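You operate a simulated robot arm through the tools that you are given. There is no shell and no other tool.

The job below is to be done with a simulated robot arm. You get a single attempt, and the scene is never put back.

## Task
Put things in order on the surface of the long work table. At the end: the coil with the white core stands where the blue leader bracket stood; the blue leader bracket stands where the black splice sample two stood; the black splice sample two stands where the green cleaner bottle stood; the green cleaner bottle from the surface of the long work table is on the grey sample case; the white flag marker stands on top of the black splice sample three; whatever was shut is shut again. Leave all else as you found it, and nothing knocked over. Set down upright: cleaner bottle.

Only the result counts: the job must be done as asked and must still hold three seconds after the hand-in. Knocking over, shifting, dropping, spilling or breaking anything else fails it.

## Robot
A 7-joint arm with a two-finger parallel gripper, fixed in place. Base frame: the origin is on the floor under the middle of its stand, x ahead of it, y to its left, z up; the work surface is at about z = 0.8. Units: m, degrees, N and s.
With the tool pointing down near the work surface it reaches from about 0.24 to 0.68 m from the base axis. Its first joint turns from -66.0 to 66.0 degrees. Payload 2.4 kg.
Tool frame: the origin (TCP) lies between the finger pads and is the grasp point; the fingertips stand 0.03 m ahead of it; z points along the fingers, y is the line along which they close. Largest opening 0.094 m; finger width 0.028, thickness 0.01; the body of the gripper, 0.05 by 0.096 m, starts 0.055 m behind the TCP.
Orientation is that of the tool frame in the base frame, as [roll, pitch, yaw] about the fixed x, y, z axes, in that order (R = Rz(yaw) Ry(pitch) Rx(roll)). With the fingers straight down and closing along the base's y, the tool's x points along the base's -x, its y along +y and its z along -z.

## Interface
- The arm moves only by the tool servo_tool. Its argument "steps" is a list of rows, each a list of 7 numbers: the shift along the tool's x, y, z in m, then the turn, a rotation vector about the tool's x, y, z in degrees, then the gripper command, from -1 (shut) to 1 (fully open), values between in proportion. In form: [[x, y, z, rx, ry, rz, gripper], ...]. A call has 1 to 20 rows; each row shifts and turns the commanded pose from where the row before left it, along the tool's axes as they then stand. Each row takes 0.2 s and may step no farther than 0.05 m and 8.6 degrees from the row before; otherwise, or with a gripper value out of range, the whole call is refused. Where a pose cannot be reached the arm comes as near as it can. A force on the tool above 40 N (or 10 N above the force at the start of the call, whichever is more), or a blocked arm, ends the call early, and 0.2 s more pass. Each finger travels about 0.153 m/s and halts on what it meets, pressing with about 39 N; the grip force reading is that of the motor and also rises with nothing between the fingers. The clock runs only during rows and for 0.2 s after the last one: add rows that do not move to give the fingers time. It gives the time, the measured TCP pose, the force on the tool (base axes), the opening and the grip force at its end, in the units of the frame above (readings bear some noise), with the torque about the TCP (base axes, N m) and any sound that the robot's microphone picked up, and new pictures: "pictures" is both (left out), scene, wrist or none.
- Cameras (640 x 400 px; columns grow to the right, rows downward): "scene" is fixed at [0.0549, 0.4959, 1.439]; the picture's right is [-0.51, -0.86, 0.00], its down [-0.54, 0.32, -0.78] and it looks along [0.67, -0.39, -0.63] (base axes); focal length 351 px, centre (320, 200). "wrist" rides on the gripper at [0.076, 0.014, -0.103] in the tool frame; the picture's right is [-0.18, 0.98, 0.00], its down [-0.75, -0.14, -0.64] and it looks along [-0.63, -0.12, 0.77] (tool axes); focal length 243 px, centre (320, 200). There is no depth. A picture from a camera that has moved, and an enlarged one, comes with that camera's place and axes in the base frame and with its lens.
- zoom(camera, box): a new picture of the part [left, top, right, bottom] of that camera's present view, enlarged. It takes no simulated time.
- job_done(): hands the job in; it is judged then, once.

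Places have to be worked out from the pictures, the camera data and where the tool is seen. Open the gripper and draw the arm clear of the work before you hand the job in, unless the task says otherwise.

The tools are called after "Emit:" by a JSON object that holds its "name" and its "arguments". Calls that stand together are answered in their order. servo_tool: Moves the arm, as the interface text tells. Its arguments: {"type":"object","properties":{"steps":{"type":"array"},"pictures":{"type":"string","enum":["both","scene","wrist","none"]}},"required":["steps"]} The other tools are called the same way: zoom (camera, box) takes an enlarged picture of a part of a camera's view; job_done () hands the job in.

At the start:

```text
time: 0.0
position: [0.3709, -0.0148, 1.1004]
ee_rot: [-180.0, 0.0, -180.0]
contact_force: [0.4, 0.2, -0.6]
wrist_torque: [0.03, 0.01, 0.01]
finger_gap: 0.094
finger_force: 0.1
```

scene: 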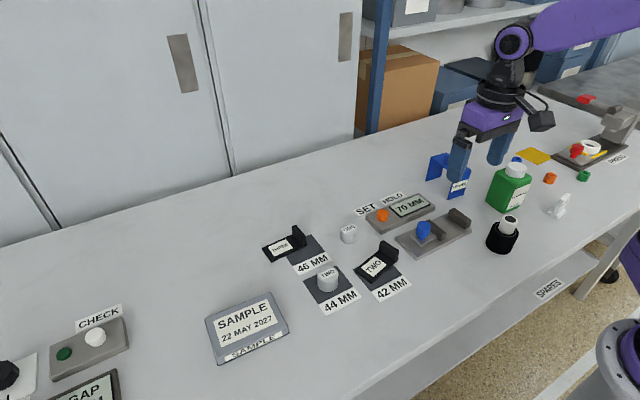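
wrist: 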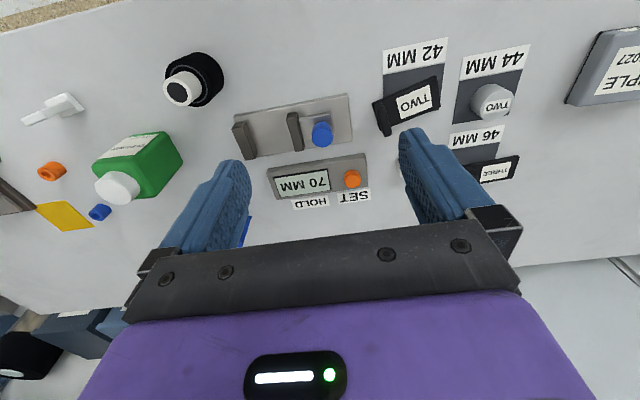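

I'll start by looking closely at the scene without moving, to identify each object.

Emit:
{"name": "zoom", "arguments": {"camera": "scene", "box": [240, 180, 440, 320]}}

Emit:
{"name": "zoom", "arguments": {"camera": "scene", "box": [400, 100, 640, 260]}}

Emit:
{"name": "zoom", "arguments": {"camera": "scene", "box": [0, 280, 300, 400]}}

Emit:
{"name": "zoom", "arguments": {"camera": "wrist", "box": [0, 20, 250, 240]}}

Emit:
{"name": "zoom", "arguments": {"camera": "wrist", "box": [220, 20, 640, 250]}}

```text
2.86 times, centred on (340, 250) of scene
camera zoom: at [0.0549, 0.4959, 1.439], right [-0.51, -0.86, 0.0], down [-0.54, 0.32, -0.78], along [0.67, -0.39, -0.63], focal length 1002 px, centre (263, 57)
```

zoom: 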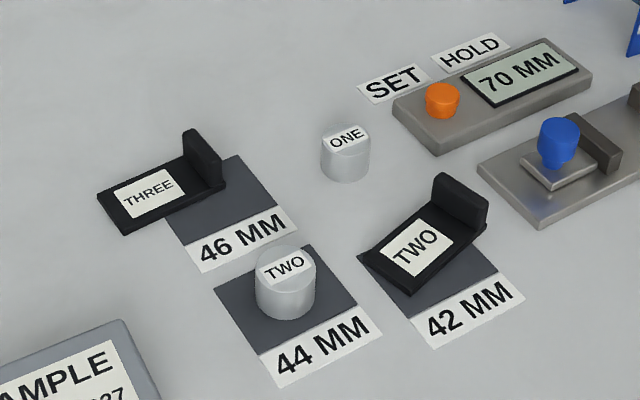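

```text
2.50 times, centred on (520, 180) of scene
camera zoom: at [0.0549, 0.4959, 1.439], right [-0.51, -0.86, 0.0], down [-0.54, 0.32, -0.78], along [0.67, -0.39, -0.63], focal length 877 px, centre (-180, 250)
```

zoom: 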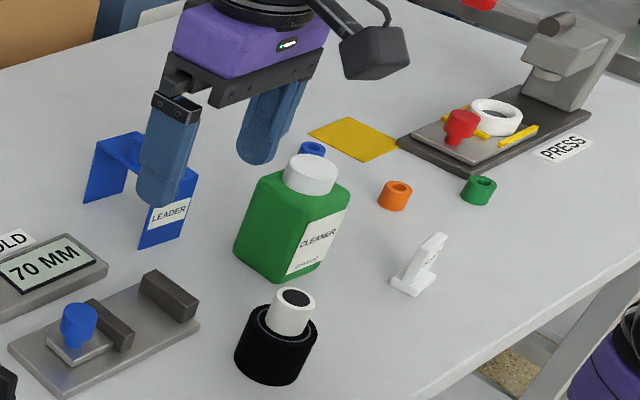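

```text
2.13 times, centred on (150, 340) of scene
camera zoom: at [0.0549, 0.4959, 1.439], right [-0.51, -0.86, 0.0], down [-0.54, 0.32, -0.78], along [0.67, -0.39, -0.63], focal length 749 px, centre (683, -99)
```

zoom: 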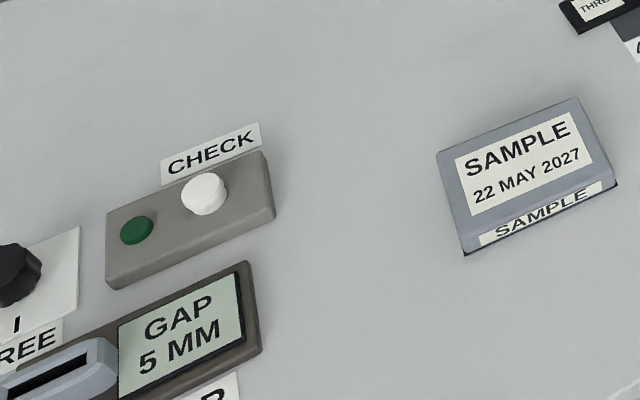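

```text
1.82 times, centred on (125, 130) of wrist
camera zoom: at [0.2944, -0.0004, 1.2019], right [0.18, 0.98, 0.0], down [0.75, -0.14, 0.64], along [0.63, -0.12, -0.77], focal length 441 px, centre (674, 327)
```

zoom: 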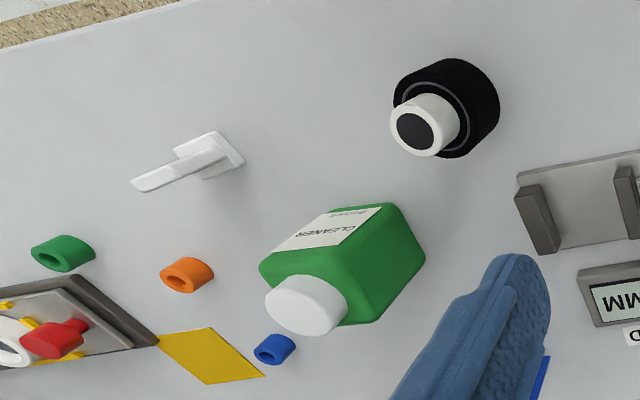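

```text
1.52 times, centred on (430, 135) of wrist
camera zoom: at [0.2944, -0.0004, 1.2019], right [0.18, 0.98, 0.0], down [0.75, -0.14, 0.64], along [0.63, -0.12, -0.77], focal length 370 px, centre (152, 299)
```

zoom: 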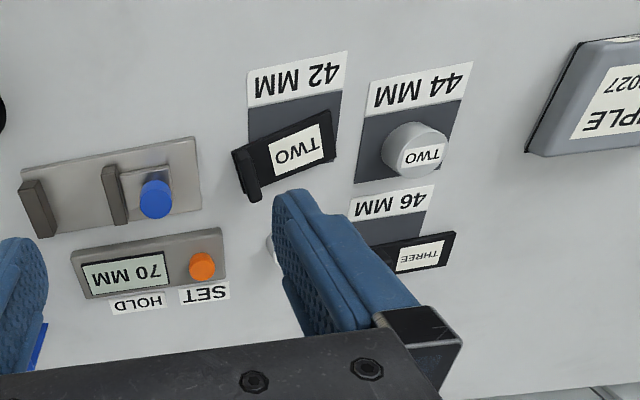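

The bottle, coil, bracket, splices and flag are all identified. From the scene camera I put the bottle near (0.44,-0.37), the coil near (0.34,-0.22), the flag near (0.34,-0.46) and the bracket near (0.585,-0.29). I'll move the arm high to the right to look at those from closer.

Emit:
{"name": "servo_tool", "arguments": {"steps": [[0.006, -0.045, 0, 0, 0, 0, 1], [0.006, -0.045, 0, 0, 0, 0, 1], [0.006, -0.045, 0, 0, 0, 0, 1], [0.006, -0.045, 0, 0, 0, 0, 1], [0.006, -0.045, 0, 0, 0, 0, 1], [0.006, -0.045, 0, 0, 0, 0, 1], [0.006, -0.045, 0, 0, 0, 0, 1], [0, 0, 0, 0, 0, 0, 1]], "pictures": "both"}}

```text
time: 1.8
position: [0.3259, -0.3321, 1.0988]
ee_rot: [180.0, 0.0, 179.9]
contact_force: [-0.9, -0.5, -0.6]
wrist_torque: [0.02, 0.02, 0.0]
finger_gap: 0.0941
finger_force: 0.1
camera wrist: at [0.2511, -0.317, 1.2014], right [0.18, 0.98, 0.0], down [0.75, -0.14, 0.64], along [0.63, -0.12, -0.77], focal length 243 px, centre (320, 200)
```

scene: 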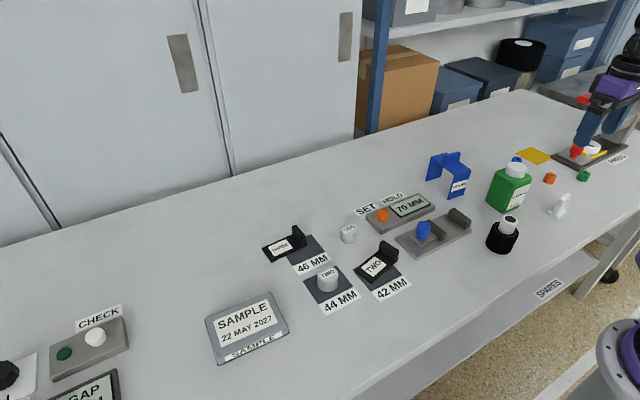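
wrist: 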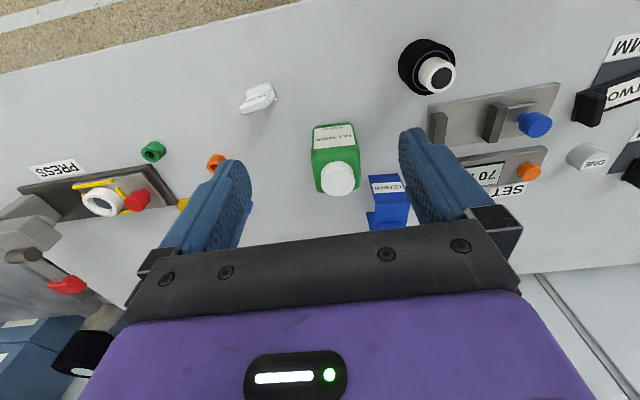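

Emit:
{"name": "zoom", "arguments": {"camera": "wrist", "box": [220, 60, 420, 240]}}

Emit:
{"name": "zoom", "arguments": {"camera": "scene", "box": [410, 120, 610, 260]}}

Emit:
{"name": "zoom", "arguments": {"camera": "wrist", "box": [360, 10, 560, 135]}}

```text
2.22 times, centred on (320, 150) of wrist
camera zoom: at [0.2511, -0.317, 1.2014], right [0.18, 0.98, 0.0], down [0.75, -0.14, 0.64], along [0.63, -0.12, -0.77], focal length 539 px, centre (320, 311)
```

zoom: 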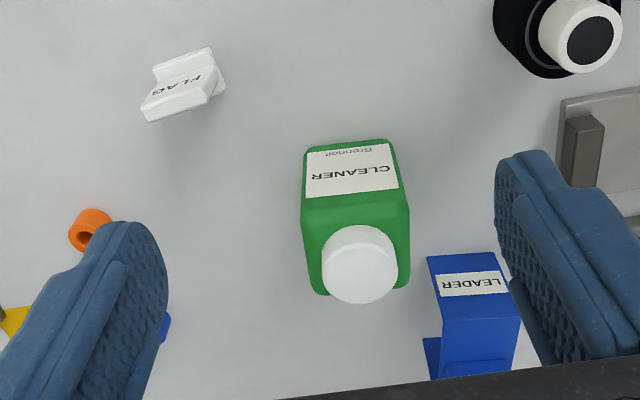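

```text
2.86 times, centred on (510, 190) of scene
camera zoom: at [0.0549, 0.4959, 1.439], right [-0.51, -0.86, 0.0], down [-0.54, 0.32, -0.78], along [0.67, -0.39, -0.63], focal length 1002 px, centre (-223, 229)
```

zoom: 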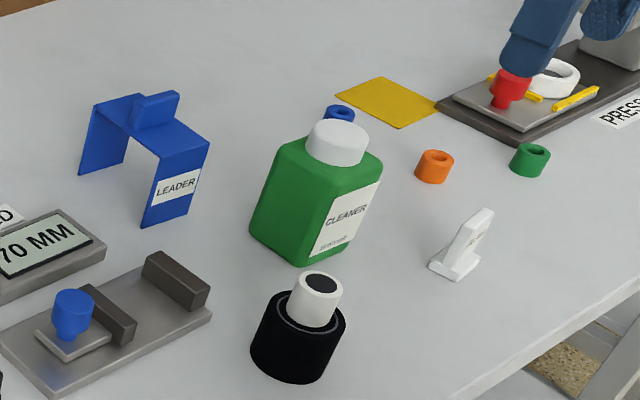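

```text
3.20 times, centred on (460, 72) of wrist
camera zoom: at [0.2511, -0.317, 1.2014], right [0.18, 0.98, 0.0], down [0.75, -0.14, 0.64], along [0.63, -0.12, -0.77], focal length 776 px, centre (-128, 608)
```

zoom: 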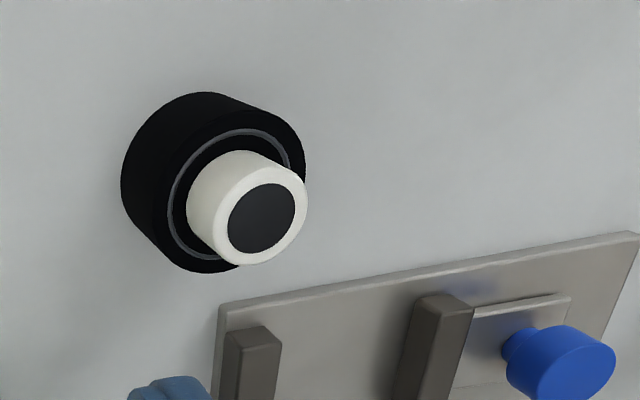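

From two views, the bottle's cap top is near (0.449,-0.328,0.922). Its body is about 0.068 m wide along y, so it fits in the 0.094 opening. I'll hover above it with the fingertips still clear and check alignment.

Emit:
{"name": "servo_tool", "arguments": {"steps": [[-0.041, 0.0015, 0.015, 0, 0, 0, 1], [-0.041, 0.0015, 0.015, 0, 0, 0, 1], [-0.041, 0.0015, 0.015, 0, 0, 0, 1], [0, 0, 0.03, 0, 0, 3, 1], [0, 0, 0, 0, 0, 0, 1]], "pictures": "both"}}

```text
time: 3.0
position: [0.4506, -0.3262, 1.0254]
ee_rot: [180.0, 0.0, 176.8]
contact_force: [0.1, -0.6, -0.7]
wrist_torque: [0.04, 0.02, 0.0]
finger_gap: 0.094
finger_force: 0.0
camera wrist: at [0.3759, -0.306, 1.1274], right [0.24, 0.97, 0.0], down [0.74, -0.18, 0.64], along [0.62, -0.15, -0.77], focal length 243 px, centre (320, 200)
```

scene: 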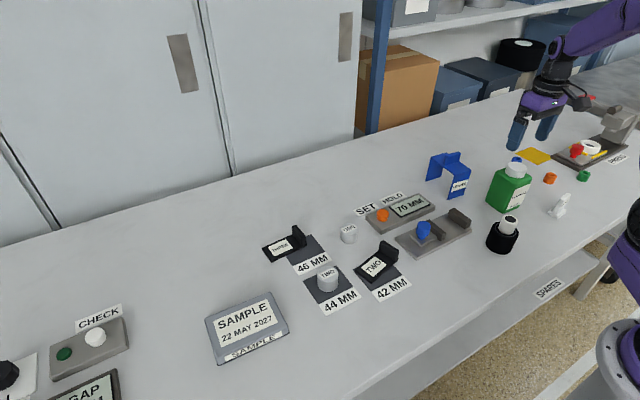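
wrist: 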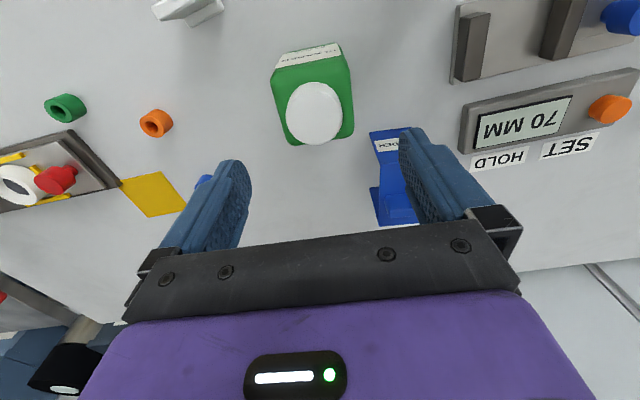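

Emit:
{"name": "zoom", "arguments": {"camera": "wrist", "box": [240, 20, 440, 145]}}

Emit:
{"name": "zoom", "arguments": {"camera": "scene", "box": [460, 60, 620, 220]}}

```text
3.20 times, centred on (340, 82) of wrist
camera zoom: at [0.3759, -0.306, 1.1274], right [0.24, 0.97, 0.0], down [0.74, -0.18, 0.64], along [0.62, -0.15, -0.77], focal length 776 px, centre (256, 576)
```

zoom: 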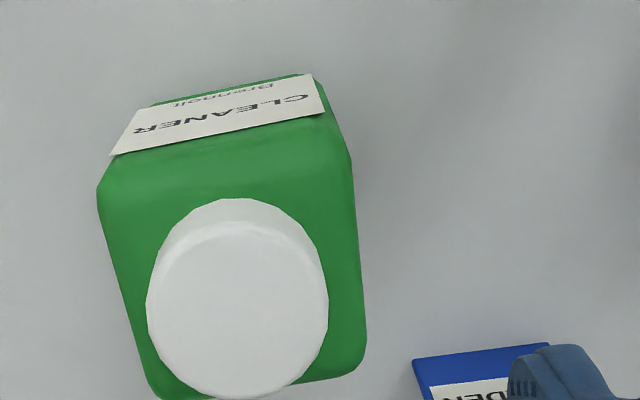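

```text
2.50 times, centred on (540, 140) of scene
camera zoom: at [0.0549, 0.4959, 1.439], right [-0.51, -0.86, 0.0], down [-0.54, 0.32, -0.78], along [0.67, -0.39, -0.63], focal length 877 px, centre (-230, 350)
```

zoom: 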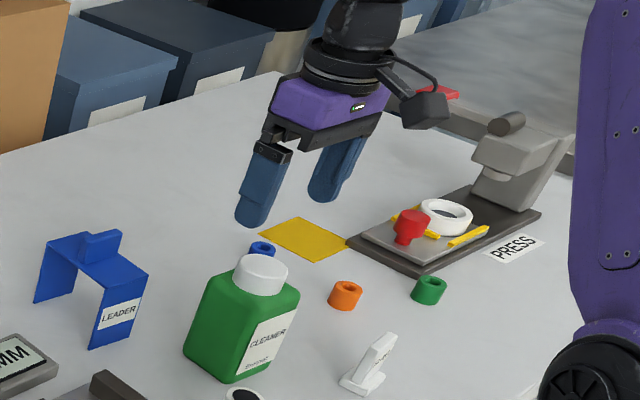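

The cap centre is confirmed at (0.448,-0.328), and the body is about 0.074 wide and turned about 3.5°. The opening leaves roughly 10 mm each side, so I'll centre and descend around the body.

Emit:
{"name": "servo_tool", "arguments": {"steps": [[0.0025, -0.0018, 0.03, 0, 0, 0.4, 1], [0, 0, 0.03, 0, 0, 0, 1], [0, 0, 0.03, 0, 0, 0, 1], [0, 0, 0.03, 0, 0, 0, 1], [0, 0, 0.02, 0, 0, 0, 1], [0, 0, 0, 0, 0, 0, 1]], "pictures": "both"}}

```text
time: 4.4
position: [0.448, -0.328, 0.885]
ee_rot: [180.0, 0.0, 176.5]
contact_force: [0.7, 0.2, 0.0]
wrist_torque: [-0.02, 0.01, 0.0]
finger_gap: 0.094
finger_force: 0.1
camera wrist: at [0.3733, -0.3075, 0.9871], right [0.24, 0.97, 0.0], down [0.74, -0.19, 0.64], along [0.62, -0.16, -0.77], focal length 243 px, centre (320, 200)
```

scene: 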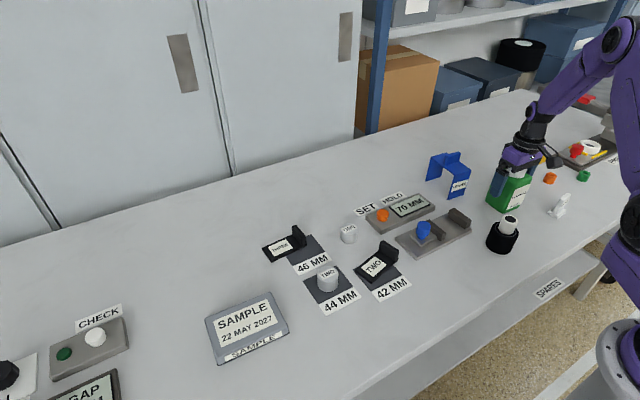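
wrist: 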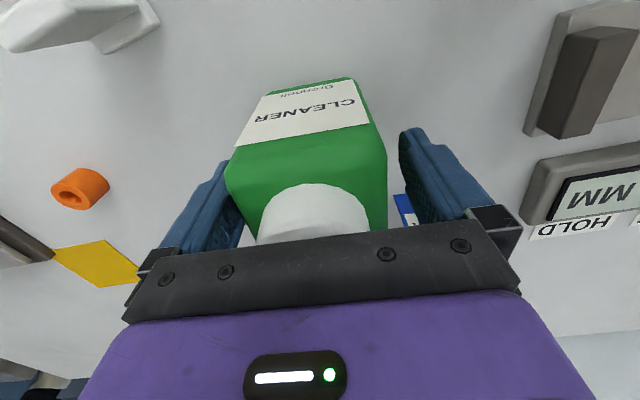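

Emit:
{"name": "zoom", "arguments": {"camera": "wrist", "box": [180, 60, 460, 240]}}

Emit:
{"name": "zoom", "arguments": {"camera": "scene", "box": [460, 120, 580, 220]}}

```text
2.22 times, centred on (320, 150) of wrist
camera zoom: at [0.3733, -0.3075, 0.9871], right [0.24, 0.97, 0.0], down [0.74, -0.19, 0.64], along [0.62, -0.16, -0.77], focal length 539 px, centre (320, 311)
```

zoom: 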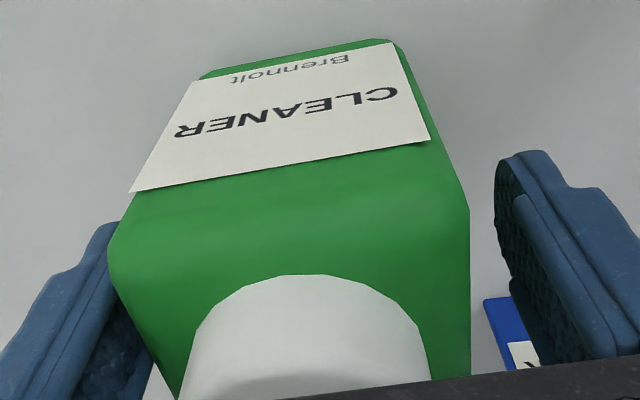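

```text
4.00 times, centred on (520, 170) of scene
camera zoom: at [0.0549, 0.4959, 1.439], right [-0.51, -0.86, 0.0], down [-0.54, 0.32, -0.78], along [0.67, -0.39, -0.63], focal length 1404 px, centre (-480, 320)
```

zoom: 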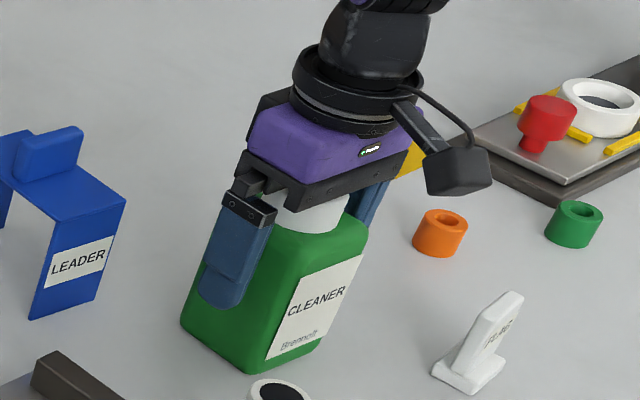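

The bottle sits between the fingers and the palm clears the cap. Next I close the grip.

Emit:
{"name": "servo_tool", "arguments": {"steps": [[0, 0, 0, 0, 0, 0, 0.7], [0, 0, 0, 0, 0, 0, 0.4], [0, 0, 0, 0, 0, 0, -1], [0, 0, 0, 0, 0, 0, -1], [0, 0, 0, 0, 0, 0, -1]], "pictures": "wrist"}}

```text
time: 5.6
position: [0.4475, -0.327, 0.8851]
ee_rot: [180.0, 0.0, 176.5]
contact_force: [-0.1, -1.4, -0.1]
wrist_torque: [0.01, -0.15, -0.04]
finger_gap: 0.0742
finger_force: 39.0
camera wrist: at [0.3732, -0.3075, 0.9873], right [0.24, 0.97, 0.0], down [0.74, -0.19, 0.64], along [0.62, -0.16, -0.77], focal length 243 px, centre (320, 200)
```

wrist: 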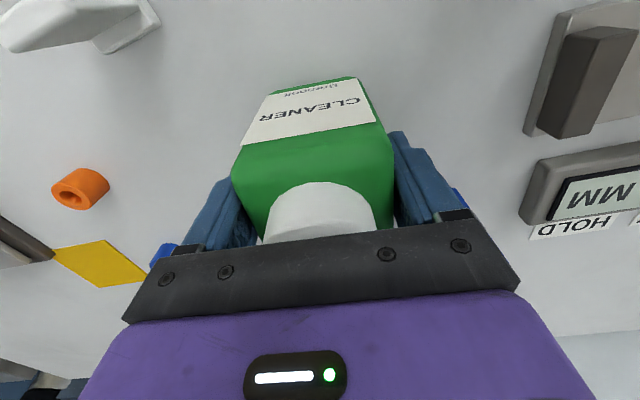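

The gap is 0.0742 at 39 N, so the bottle is held. The closing fingers nudged it about 3 mm, which puts its original centre near (0.448,-0.331). I'll lift it straight up.

Emit:
{"name": "servo_tool", "arguments": {"steps": [[0, 0, -0.01, 0, 0, 0, -1], [0, 0, -0.02, 0, 0, 0, -1], [0, 0, -0.045, 0, 0, 0, -1], [0, 0, -0.045, 0, 0, 0, -1], [0, 0, -0.045, 0, 0, 0, -1], [0, 0, -0.045, 0, 0, 0, -1], [0, 0, 0, 0, 0, 0, -1]], "pictures": "both"}}

```text
time: 7.2
position: [0.4501, -0.3245, 1.0959]
ee_rot: [180.0, 0.0, 176.6]
contact_force: [0.0, 1.3, -4.5]
wrist_torque: [-0.03, 0.01, 0.02]
finger_gap: 0.045
finger_force: 38.9
camera wrist: at [0.3754, -0.306, 1.1973], right [0.24, 0.97, 0.0], down [0.74, -0.19, 0.64], along [0.62, -0.16, -0.77], focal length 243 px, centre (320, 200)
```

scene: 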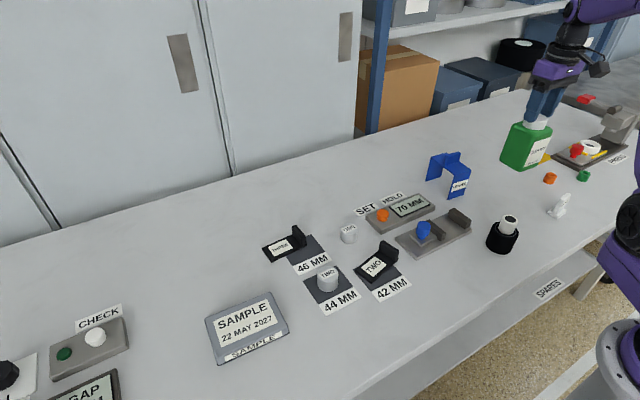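
wrist: 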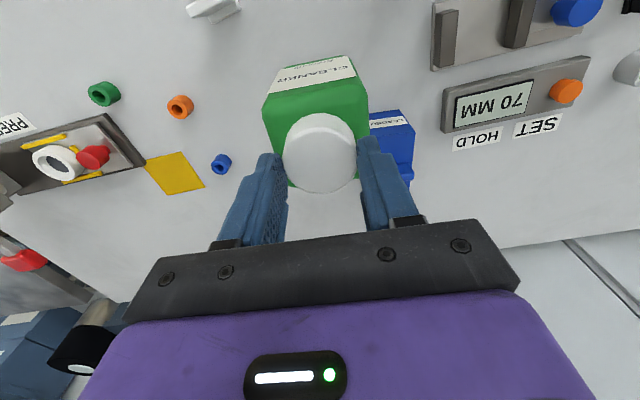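

The gap dropped to 0.045: the fingers slid off the tapered shoulders and now hold the cap. I'll look closely before going on.

Emit:
{"name": "zoom", "arguments": {"camera": "wrist", "box": [220, 30, 440, 250]}}

Emit:
{"name": "zoom", "arguments": {"camera": "scene", "box": [480, 40, 600, 190]}}

```text
1.82 times, centred on (330, 140) of wrist
camera zoom: at [0.3754, -0.306, 1.1973], right [0.24, 0.97, 0.0], down [0.74, -0.19, 0.64], along [0.62, -0.16, -0.77], focal length 441 px, centre (302, 309)
```

zoom: 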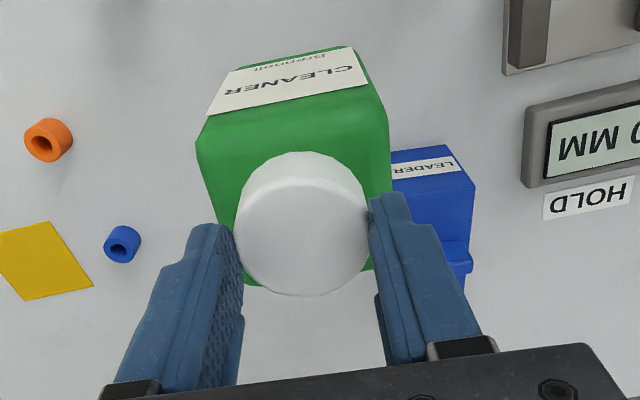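

```text
2.67 times, centred on (540, 115) of scene
camera zoom: at [0.0549, 0.4959, 1.439], right [-0.51, -0.86, 0.0], down [-0.54, 0.32, -0.78], along [0.67, -0.39, -0.63], focal length 936 px, centre (-267, 427)
```

zoom: 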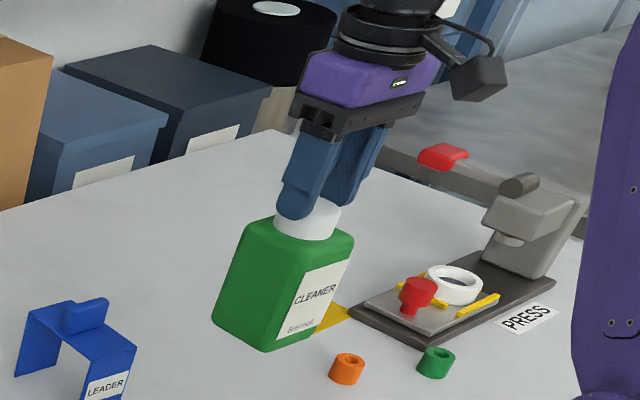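

The bottle hangs upright, but only a few millimetres of cap are held at the fingertips. That's too marginal to carry, so I'll lower it back straight down and regrip deeper on the cap.

Emit:
{"name": "servo_tool", "arguments": {"steps": [[0, 0, 0.02, 0, 0, 0, -1], [0, 0, 0.03, 0, 0, 0, -1], [0, 0, 0.03, 0, 0, 0, -1], [0, 0, 0.03, 0, 0, 0, -1], [0, 0, 0.02, 0, 0, 0, -1], [0, 0, 0.005, 0, 0, 0, -1], [0, 0, 0, 0, 0, 0, -1]], "pictures": "both"}}

```text
time: 8.8
position: [0.4485, -0.3273, 0.9597]
ee_rot: [180.0, 0.0, 176.5]
contact_force: [0.0, -0.3, -4.2]
wrist_torque: [0.01, 0.05, 0.02]
finger_gap: 0.045
finger_force: 38.8
camera wrist: at [0.3737, -0.3074, 1.0618], right [0.24, 0.97, 0.0], down [0.74, -0.19, 0.64], along [0.62, -0.16, -0.77], focal length 243 px, centre (320, 200)
```

scene: 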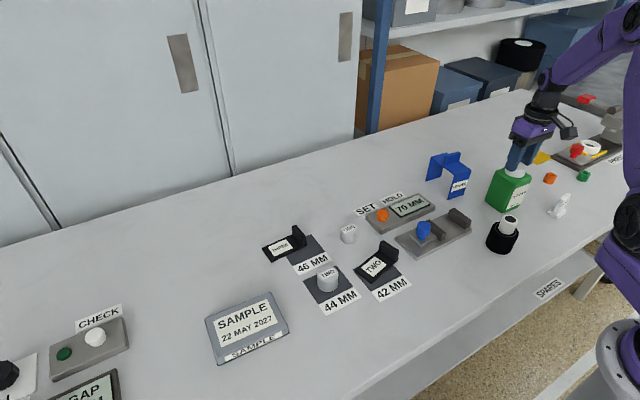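
wrist: 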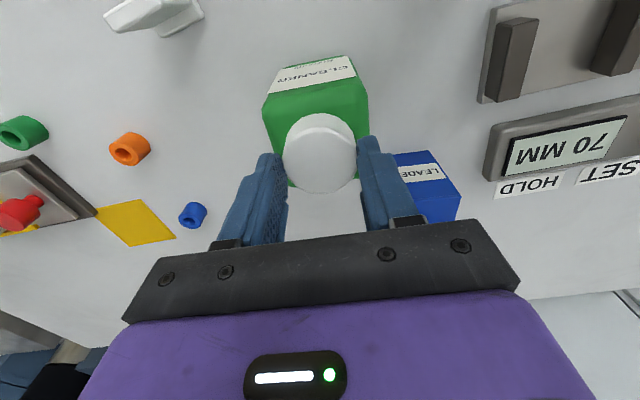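

It is still hanging (-4.2 N). I'll go down in small steps and watch for the weight to transfer to the table.

Emit:
{"name": "servo_tool", "arguments": {"steps": [[0, 0, 0.003, 0, 0, 0, -1], [0, 0, 0.003, 0, 0, 0, -1], [0, 0, 0.002, 0, 0, 0, -1], [0, 0, 0, 0, 0, 0, -1]], "pictures": "none"}}

```text
time: 9.8
position: [0.4496, -0.3267, 0.9527]
ee_rot: [-179.8, 0.3, 176.5]
contact_force: [-5.2, 7.3, 36.2]
wrist_torque: [0.28, 0.14, -0.01]
finger_gap: 0.0456
finger_force: 39.1
```

The bottle is on the table (+36 N). I'll ease up 2 mm and open the fingers partway.

Emit:
{"name": "servo_tool", "arguments": {"steps": [[0, 0, -0.002, 0, 0, 0, -1], [0, 0, 0, 0, 0, 0, -1], [0, 0, 0, 0, 0, 0, 0.2], [0, 0, 0, 0, 0, 0, 0.5], [0, 0, 0, 0, 0, 0, 0.5]], "pictures": "both"}}

Emit:
{"name": "zoom", "arguments": {"camera": "wrist", "box": [220, 30, 440, 250]}}

Emit:
{"name": "zoom", "arguments": {"camera": "scene", "box": [460, 120, 580, 220]}}

```text
time: 11.0
position: [0.4487, -0.3273, 0.9544]
ee_rot: [-180.0, 0.1, 176.6]
contact_force: [-1.0, -0.9, -0.5]
wrist_torque: [-0.04, -0.04, -0.01]
finger_gap: 0.0707
finger_force: 0.0
camera wrist: at [0.3739, -0.3079, 1.0555], right [0.24, 0.97, 0.0], down [0.74, -0.19, 0.64], along [0.62, -0.16, -0.77], focal length 243 px, centre (320, 200)
```

scene: 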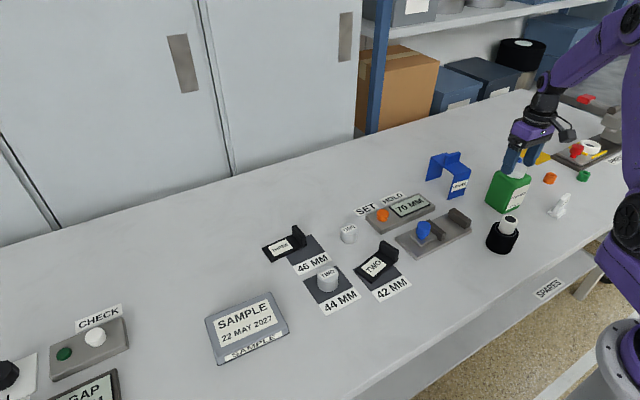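
wrist: 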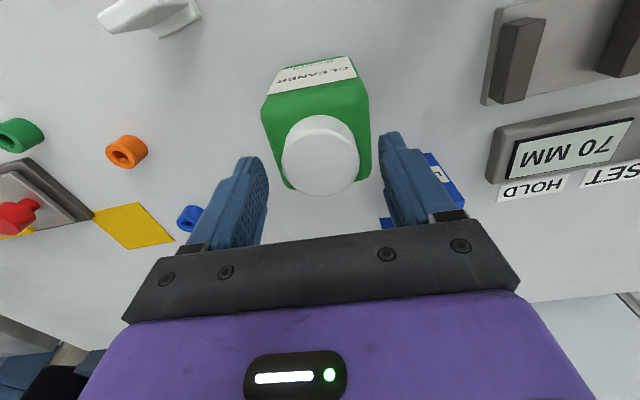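

```text
1.82 times, centred on (330, 140) of wrist
camera zoom: at [0.3739, -0.3079, 1.0555], right [0.24, 0.97, 0.0], down [0.74, -0.19, 0.64], along [0.62, -0.16, -0.77], focal length 441 px, centre (302, 309)
```

zoom: 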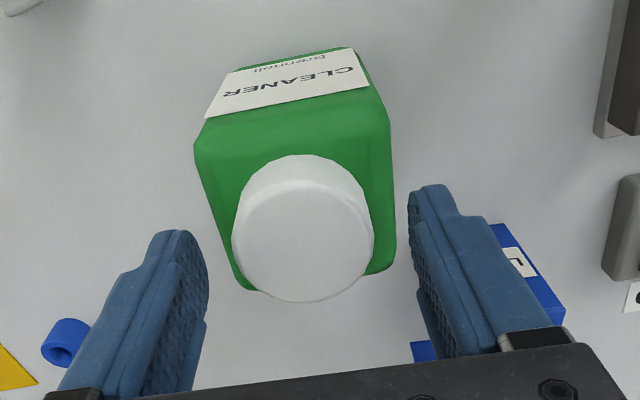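

```text
4.00 times, centred on (520, 170) of scene
camera zoom: at [0.0549, 0.4959, 1.439], right [-0.51, -0.86, 0.0], down [-0.54, 0.32, -0.78], along [0.67, -0.39, -0.63], focal length 1404 px, centre (-480, 320)
```

zoom: 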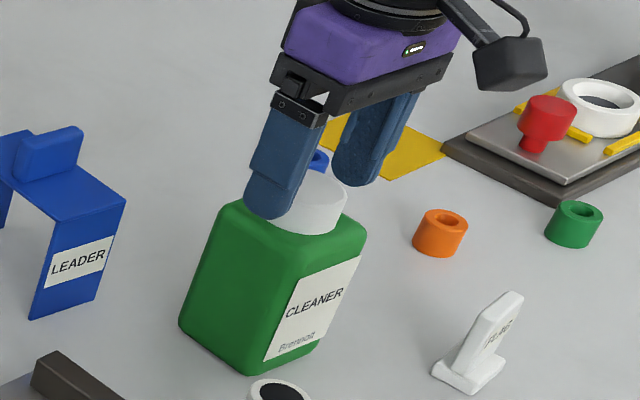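

The bottle stands upright again. I'll lower about 22 mm so the fingers flank the cap down to the shoulder, then regrip the cap.

Emit:
{"name": "servo_tool", "arguments": {"steps": [[-0.003, 0, 0.008, 0, 0, 0, 0.5], [0, 0, 0.006, 0, 0, 0, 0.5], [0, 0, 0.005, 0, 0, 0, 0.5], [0, 0, 0.003, 0, 0, 0, 0.5], [0, 0, 0, 0, 0, 0, 0.5]], "pictures": "none"}}

Emit:
{"name": "zoom", "arguments": {"camera": "scene", "box": [460, 120, 580, 220]}}

Emit:
{"name": "zoom", "arguments": {"camera": "wrist", "box": [220, 30, 440, 250]}}

```text
time: 11.9
position: [0.4507, -0.3291, 0.9391]
ee_rot: [-179.8, 0.2, 176.6]
contact_force: [-1.7, 2.1, 8.4]
wrist_torque: [0.33, 0.15, 0.09]
finger_gap: 0.0717
finger_force: 0.4
stopped in row 4: the force on the tool passed its limit at 49 N (the readings are from after the stop); the commanded pose is now the measured one
```

```text
4.00 times, centred on (520, 170) of scene
camera zoom: at [0.0547, 0.496, 1.4389], right [-0.51, -0.86, 0.0], down [-0.54, 0.32, -0.78], along [0.67, -0.39, -0.63], focal length 1404 px, centre (-480, 320)
```

zoom: 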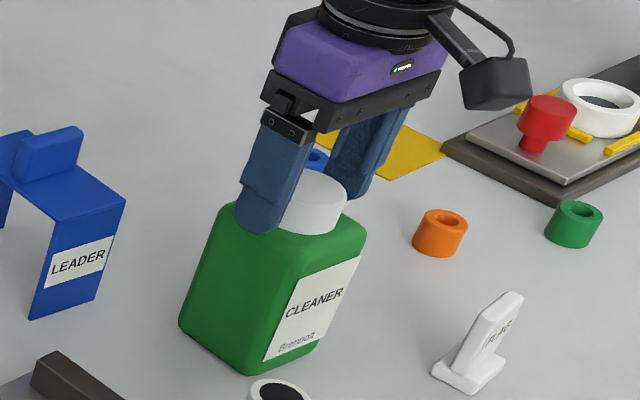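

```text
1.82 times, centred on (330, 140) of wrist
camera zoom: at [0.3763, -0.3093, 1.0417], right [0.24, 0.97, 0.0], down [0.74, -0.18, 0.64], along [0.63, -0.16, -0.76], focal length 441 px, centre (302, 309)
```

zoom: 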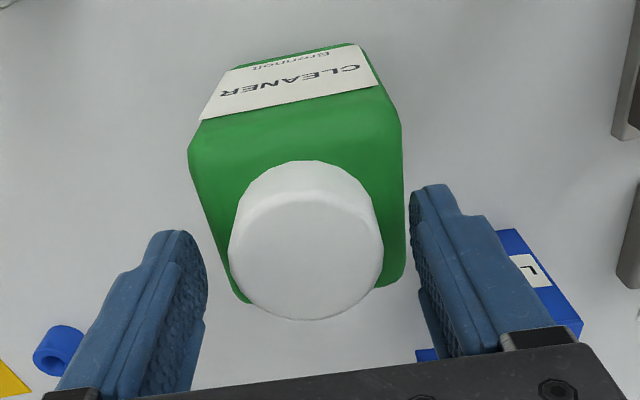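

The tips touched the body's shoulder at TCP z≈0.939, so they are now fully beside the cap. I'll back off 2 mm and close on the cap.

Emit:
{"name": "servo_tool", "arguments": {"steps": [[0, 0, -0.002, 0, 0, 0, 0.5], [0, 0, 0, 0, 0, 0, 0.3], [0, 0, 0, 0, 0, 0, 0.1], [0, 0, 0, 0, 0, 0, -1], [0, 0, 0, 0, 0, 0, -1], [0, 0, 0, 0, 0, 0, -1]], "pictures": "none"}}

Emit:
{"name": "zoom", "arguments": {"camera": "scene", "box": [460, 120, 580, 220]}}

Emit:
{"name": "zoom", "arguments": {"camera": "wrist", "box": [220, 30, 440, 250]}}

```text
time: 13.3
position: [0.4519, -0.329, 0.9419]
ee_rot: [-179.8, 0.2, 176.5]
contact_force: [-0.6, 0.2, -0.9]
wrist_torque: [-0.05, 0.0, 0.0]
finger_gap: 0.0469
finger_force: 39.0
```

```text
4.00 times, centred on (520, 170) of scene
camera zoom: at [0.0549, 0.4959, 1.439], right [-0.51, -0.86, 0.0], down [-0.54, 0.32, -0.78], along [0.67, -0.39, -0.63], focal length 1404 px, centre (-480, 320)
```

zoom: 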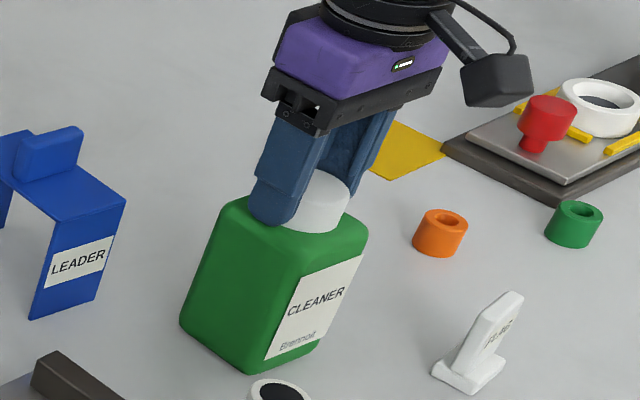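

```text
1.82 times, centred on (330, 140) of wrist
camera zoom: at [0.3768, -0.3097, 1.0435], right [0.24, 0.97, 0.0], down [0.74, -0.18, 0.65], along [0.63, -0.16, -0.76], focal length 441 px, centre (302, 309)
```

zoom: 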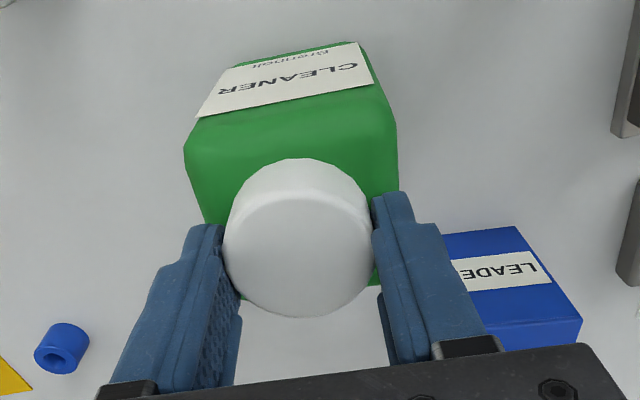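

The cap is now gripped at 0.047, its full diameter. I'll lift slowly and check it holds.

Emit:
{"name": "servo_tool", "arguments": {"steps": [[0, 0, -0.005, 0, 0, 0, -1], [0, 0, -0.01, 0, 0, 0, -1], [0, 0, -0.015, 0, 0, 0, -1], [0, 0, -0.015, 0, 0, 0, -1], [0, 0, 0, 0, 0, 0, -1]], "pictures": "none"}}

Emit:
{"name": "zoom", "arguments": {"camera": "scene", "box": [460, 100, 580, 220]}}

Emit:
{"name": "zoom", "arguments": {"camera": "wrist", "box": [220, 30, 440, 250]}}

```text
time: 14.5
position: [0.451, -0.328, 0.9877]
ee_rot: [-179.9, 0.2, 176.5]
contact_force: [0.1, 0.7, -4.5]
wrist_torque: [0.01, -0.03, 0.02]
finger_gap: 0.0466
finger_force: 38.8
```

```text
3.33 times, centred on (520, 160) of scene
camera zoom: at [0.0549, 0.4959, 1.439], right [-0.51, -0.86, 0.0], down [-0.54, 0.32, -0.78], along [0.67, -0.39, -0.63], focal length 1170 px, centre (-347, 333)
```

zoom: 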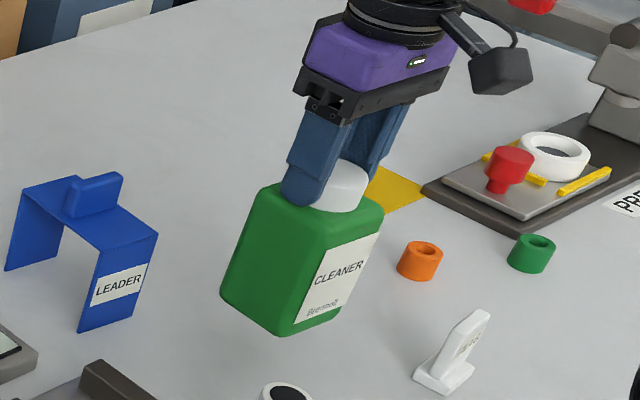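

```text
1.82 times, centred on (330, 140) of wrist
camera zoom: at [0.3754, -0.3085, 1.0894], right [0.24, 0.97, 0.0], down [0.74, -0.18, 0.64], along [0.62, -0.16, -0.76], focal length 441 px, centre (302, 309)
```

zoom: 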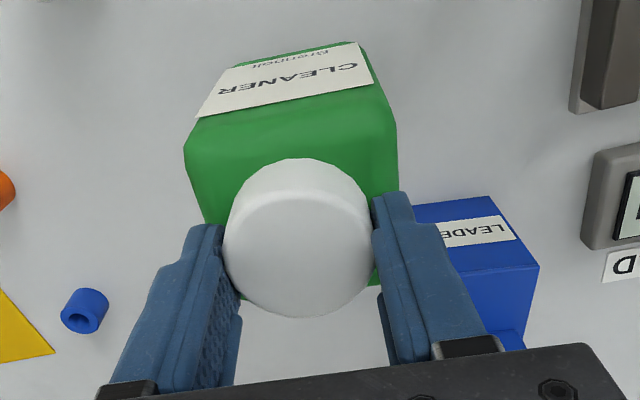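

It holds firmly with no slip. I'll raise it to about z=1.12 and carry it gently toward the sample case side.

Emit:
{"name": "servo_tool", "arguments": {"steps": [[0, 0, -0.02, 0, 0, 0, -1], [0, 0, -0.03, 0, 0, 0, -1], [0, 0, -0.03, 0, 0, 0, -1], [0, 0, -0.03, 0, 0, 0, -1], [0, 0, -0.02, 0, 0, 0, -1], [0.0025, 0.014, 0, 0, 0, 0, -1], [0.004, 0.022, 0, 0, 0, 0, -1], [0.0053, 0.0286, 0, 0, 0, 0, -1], [0.0053, 0.0286, 0, 0, 0, 0, -1], [0.0053, 0.0286, 0, 0, 0, 0, -1], [0.0053, 0.0286, 0, 0, 0, 0, -1], [0.0053, 0.0286, 0, 0, 0, 0, -1], [0.0053, 0.0286, 0, 0, 0, 0, -1], [0.0053, 0.0286, 0, 0, 0, 0, -1], [0.0053, 0.0286, 0, 0, 0, 0, -1], [0.0053, 0.0286, 0, 0, 0, 0, -1], [0.0053, 0.0286, 0, 0, 0, 0, -1], [0.004, 0.022, 0, 0, 0, 0, -1], [0.0025, 0.014, 0, 0, 0, 0, -1], [0, 0, 0, 0, 0, 0, -1]], "pictures": "both"}}

```text
time: 18.7
position: [0.4051, 0.0334, 1.1169]
ee_rot: [-179.8, 0.1, 176.6]
contact_force: [-0.4, 1.0, -4.8]
wrist_torque: [-0.01, 0.03, 0.02]
finger_gap: 0.047
finger_force: 39.3
camera wrist: at [0.3304, 0.0536, 1.218], right [0.24, 0.97, 0.0], down [0.74, -0.18, 0.65], along [0.63, -0.16, -0.76], focal length 243 px, centre (320, 200)
```

scene: 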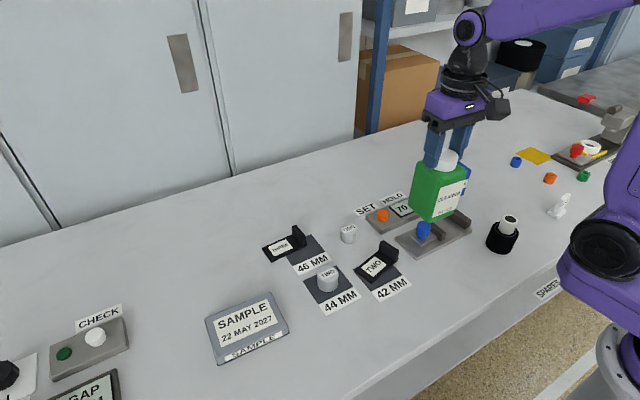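
wrist: 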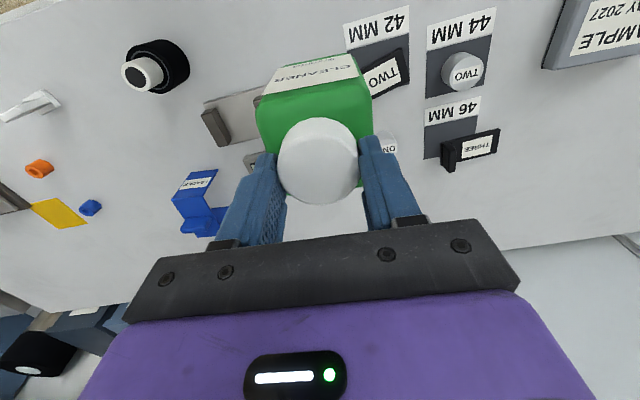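

Held steady. I'll carry on toward the sample case and stop just short of it for a look.

Emit:
{"name": "servo_tool", "arguments": {"steps": [[0.003, 0.015, 0, 0, 0, 0, -1], [0.005, 0.025, 0, 0, 0, 0, -1], [0.005, 0.029, 0, 0, 0, 0, -1], [0.005, 0.029, 0, 0, 0, 0, -1], [0.005, 0.029, 0, 0, 0, 0, -1], [0.005, 0.029, 0, 0, 0, 0, -1], [0.005, 0.029, 0, 0, 0, 0, -1], [0.003, 0.02, 0, 0, 0, 0, -1], [0.002, 0.01, 0, 0, 0, 0, -1], [0, 0, 0, 0, 0, 0, -1]], "pictures": "both"}}

Emit:
{"name": "zoom", "arguments": {"camera": "wrist", "box": [330, 0, 640, 200]}}

Emit:
{"name": "zoom", "arguments": {"camera": "scene", "box": [180, 270, 320, 380]}}

```text
time: 20.9
position: [0.3814, 0.25, 1.1152]
ee_rot: [-179.8, 0.3, 176.6]
contact_force: [0.8, 0.2, -4.3]
wrist_torque: [0.02, -0.04, 0.0]
finger_gap: 0.0468
finger_force: 39.0
camera wrist: at [0.3066, 0.2697, 1.2166], right [0.24, 0.97, 0.0], down [0.74, -0.18, 0.65], along [0.63, -0.16, -0.76], focal length 243 px, centre (320, 200)
```

scene: 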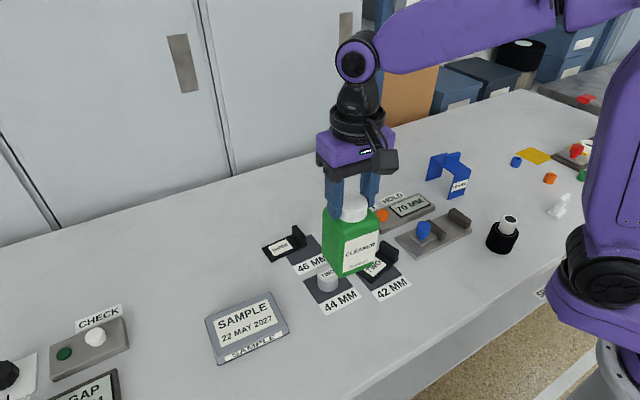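
wrist: 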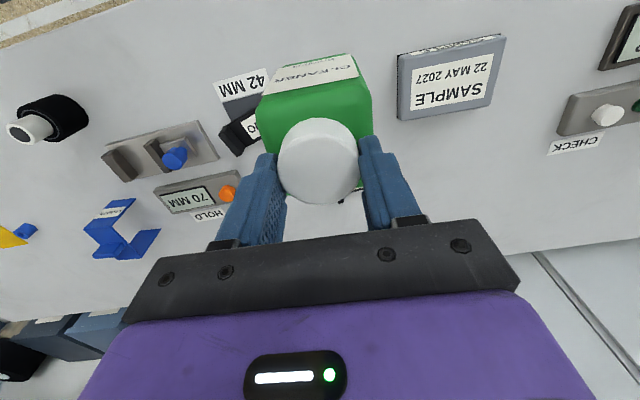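

```text
2.00 times, centred on (485, 100) of wrist
camera zoom: at [0.3066, 0.2697, 1.2166], right [0.24, 0.97, 0.0], down [0.74, -0.18, 0.65], along [0.63, -0.16, -0.76], focal length 485 px, centre (-10, 400)
```

zoom: 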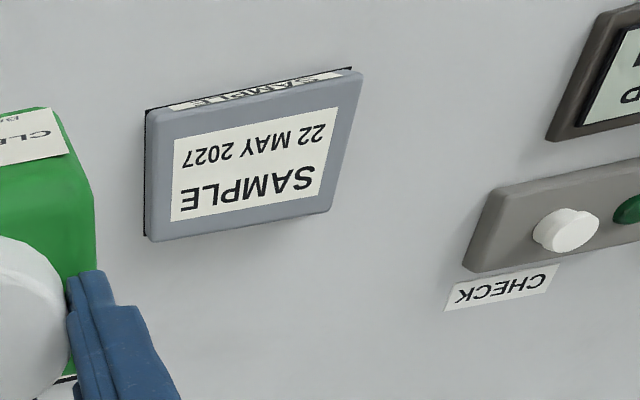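

```text
3.64 times, centred on (250, 325) of scene
camera zoom: at [0.0549, 0.496, 1.439], right [-0.51, -0.86, 0.0], down [-0.54, 0.32, -0.78], along [0.67, -0.39, -0.63], focal length 1276 px, centre (574, -254)
```

zoom: 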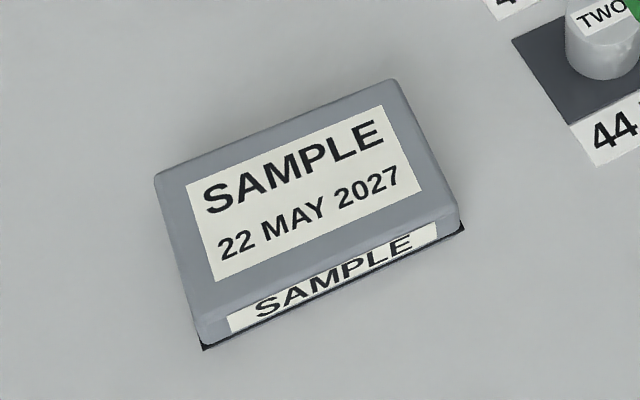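

The case top is centred near (0.449,0.429), about 0.14 × 0.09 m, with its top at roughly z=0.82. I'll move the bottle over it and lower partway.

Emit:
{"name": "servo_tool", "arguments": {"steps": [[-0.004, 0.014, 0, 0, 0, 0, -1], [-0.007, 0.0228, 0, 0, 0, 0, -1], [-0.007, 0.0228, 0, 0, 0, 0, -1], [-0.007, 0.0228, 0, 0, 0, 0, -1], [-0.007, 0.0228, 0, 0, 0, 0, -1], [-0.007, 0.0228, 0, 0, 0, 0, -1], [-0.007, 0.0228, 0, 0, 0, 0, -1], [-0.006, 0.0185, 0, 0, 0, 0, -1], [-0.004, 0.013, 0, 0, 0, 0, -1], [0, 0, 0.02, 0, 0, 0, -1], [0, 0, 0.025, 0, 0, 0, -1], [0, 0, 0.025, 0, 0, 0, -1], [0, 0, 0.02, 0, 0, 0, -1], [0, 0, 0, 0, 0, 0, -1]], "pictures": "both"}}

Emit:
{"name": "zoom", "arguments": {"camera": "scene", "box": [160, 220, 340, 380]}}

Emit:
{"name": "zoom", "arguments": {"camera": "wrist", "box": [200, 20, 460, 220]}}

```text
time: 23.9
position: [0.4471, 0.4288, 1.0253]
ee_rot: [-179.8, 0.2, 176.6]
contact_force: [-0.6, 0.5, -4.2]
wrist_torque: [0.0, 0.01, 0.02]
finger_gap: 0.0468
finger_force: 39.0
camera wrist: at [0.3728, 0.4485, 1.1262], right [0.24, 0.97, 0.0], down [0.74, -0.18, 0.65], along [0.63, -0.16, -0.76], focal length 243 px, centre (320, 200)
```

scene: 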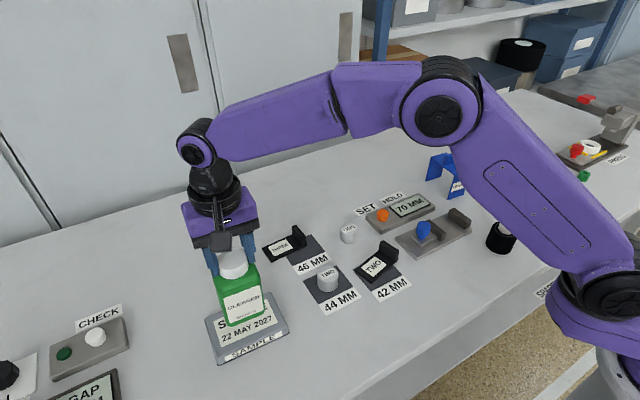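
wrist: 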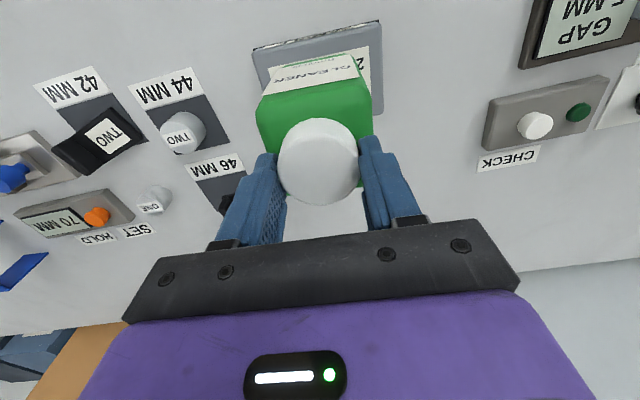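

```text
2.50 times, centred on (250, 300) of scene
camera zoom: at [0.0549, 0.496, 1.439], right [-0.51, -0.86, 0.0], down [-0.54, 0.32, -0.78], along [0.67, -0.39, -0.63], focal length 877 px, centre (495, -50)
```

zoom: 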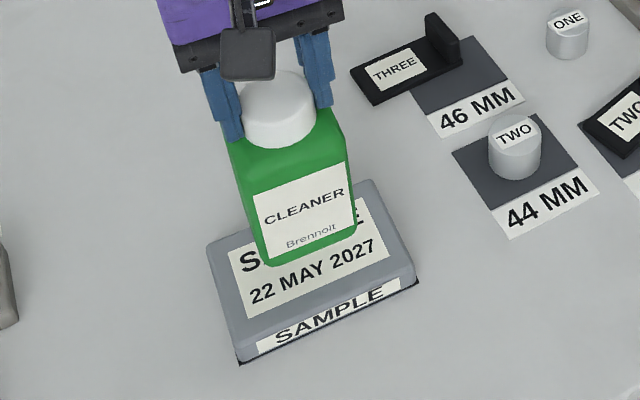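

```text
2.00 times, centred on (330, 120) of wrist
camera zoom: at [0.3728, 0.4485, 1.1262], right [0.24, 0.97, 0.0], down [0.74, -0.18, 0.65], along [0.63, -0.16, -0.76], focal length 485 px, centre (300, 360)
```

zoom: 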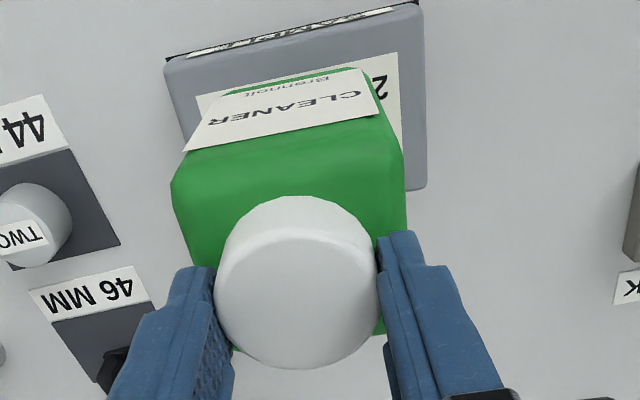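

Projecting the descent, the bottle should land at the case's centre. I'll go down and then creep until contact.

Emit:
{"name": "servo_tool", "arguments": {"steps": [[0, 0, 0.015, 0, 0, 0, -1], [0, 0, 0.02, 0, 0, 0, -1], [0, 0, 0.01, 0, 0, 0, -1], [0, 0, 0.003, 0, 0, 0, -1], [0, 0, 0, 0, 0, 0, -1]], "pictures": "none"}}

Emit:
{"name": "zoom", "arguments": {"camera": "scene", "box": [160, 220, 340, 380]}}

```text
time: 25.1
position: [0.448, 0.4277, 0.9757]
ee_rot: [-179.8, 0.2, 176.6]
contact_force: [0.0, -0.2, -4.6]
wrist_torque: [0.02, -0.01, 0.02]
finger_gap: 0.0467
finger_force: 39.0
```

```text
2.50 times, centred on (250, 300) of scene
camera zoom: at [0.055, 0.496, 1.439], right [-0.51, -0.86, 0.0], down [-0.54, 0.32, -0.78], along [0.67, -0.39, -0.63], focal length 877 px, centre (495, -50)
```

zoom: 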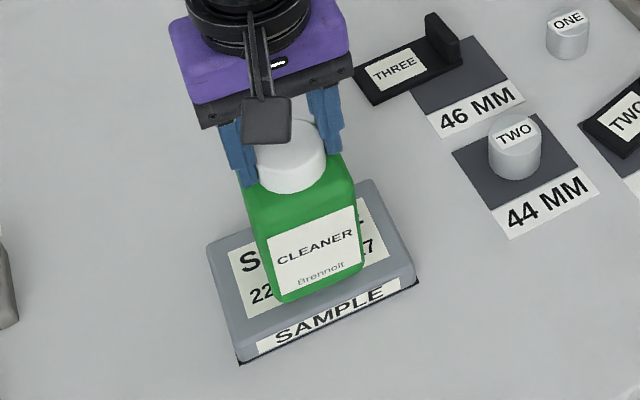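

Emit:
{"name": "servo_tool", "arguments": {"steps": [[0, 0, 0.002, 0, 0, 0, -1], [0, 0, 0.002, 0, 0, 0, -1], [0, 0, 0.002, 0, 0, 0, -1], [0, 0, 0.0015, 0, 0, 0, -1], [0, 0, 0, 0, 0, 0, -1]], "pictures": "none"}}

```text
time: 26.3
position: [0.4481, 0.4297, 0.9716]
ee_rot: [179.8, 0.4, 176.6]
contact_force: [-0.9, 1.1, 26.5]
wrist_torque: [-0.05, 0.72, 0.03]
finger_gap: 0.0467
finger_force: 38.7
```

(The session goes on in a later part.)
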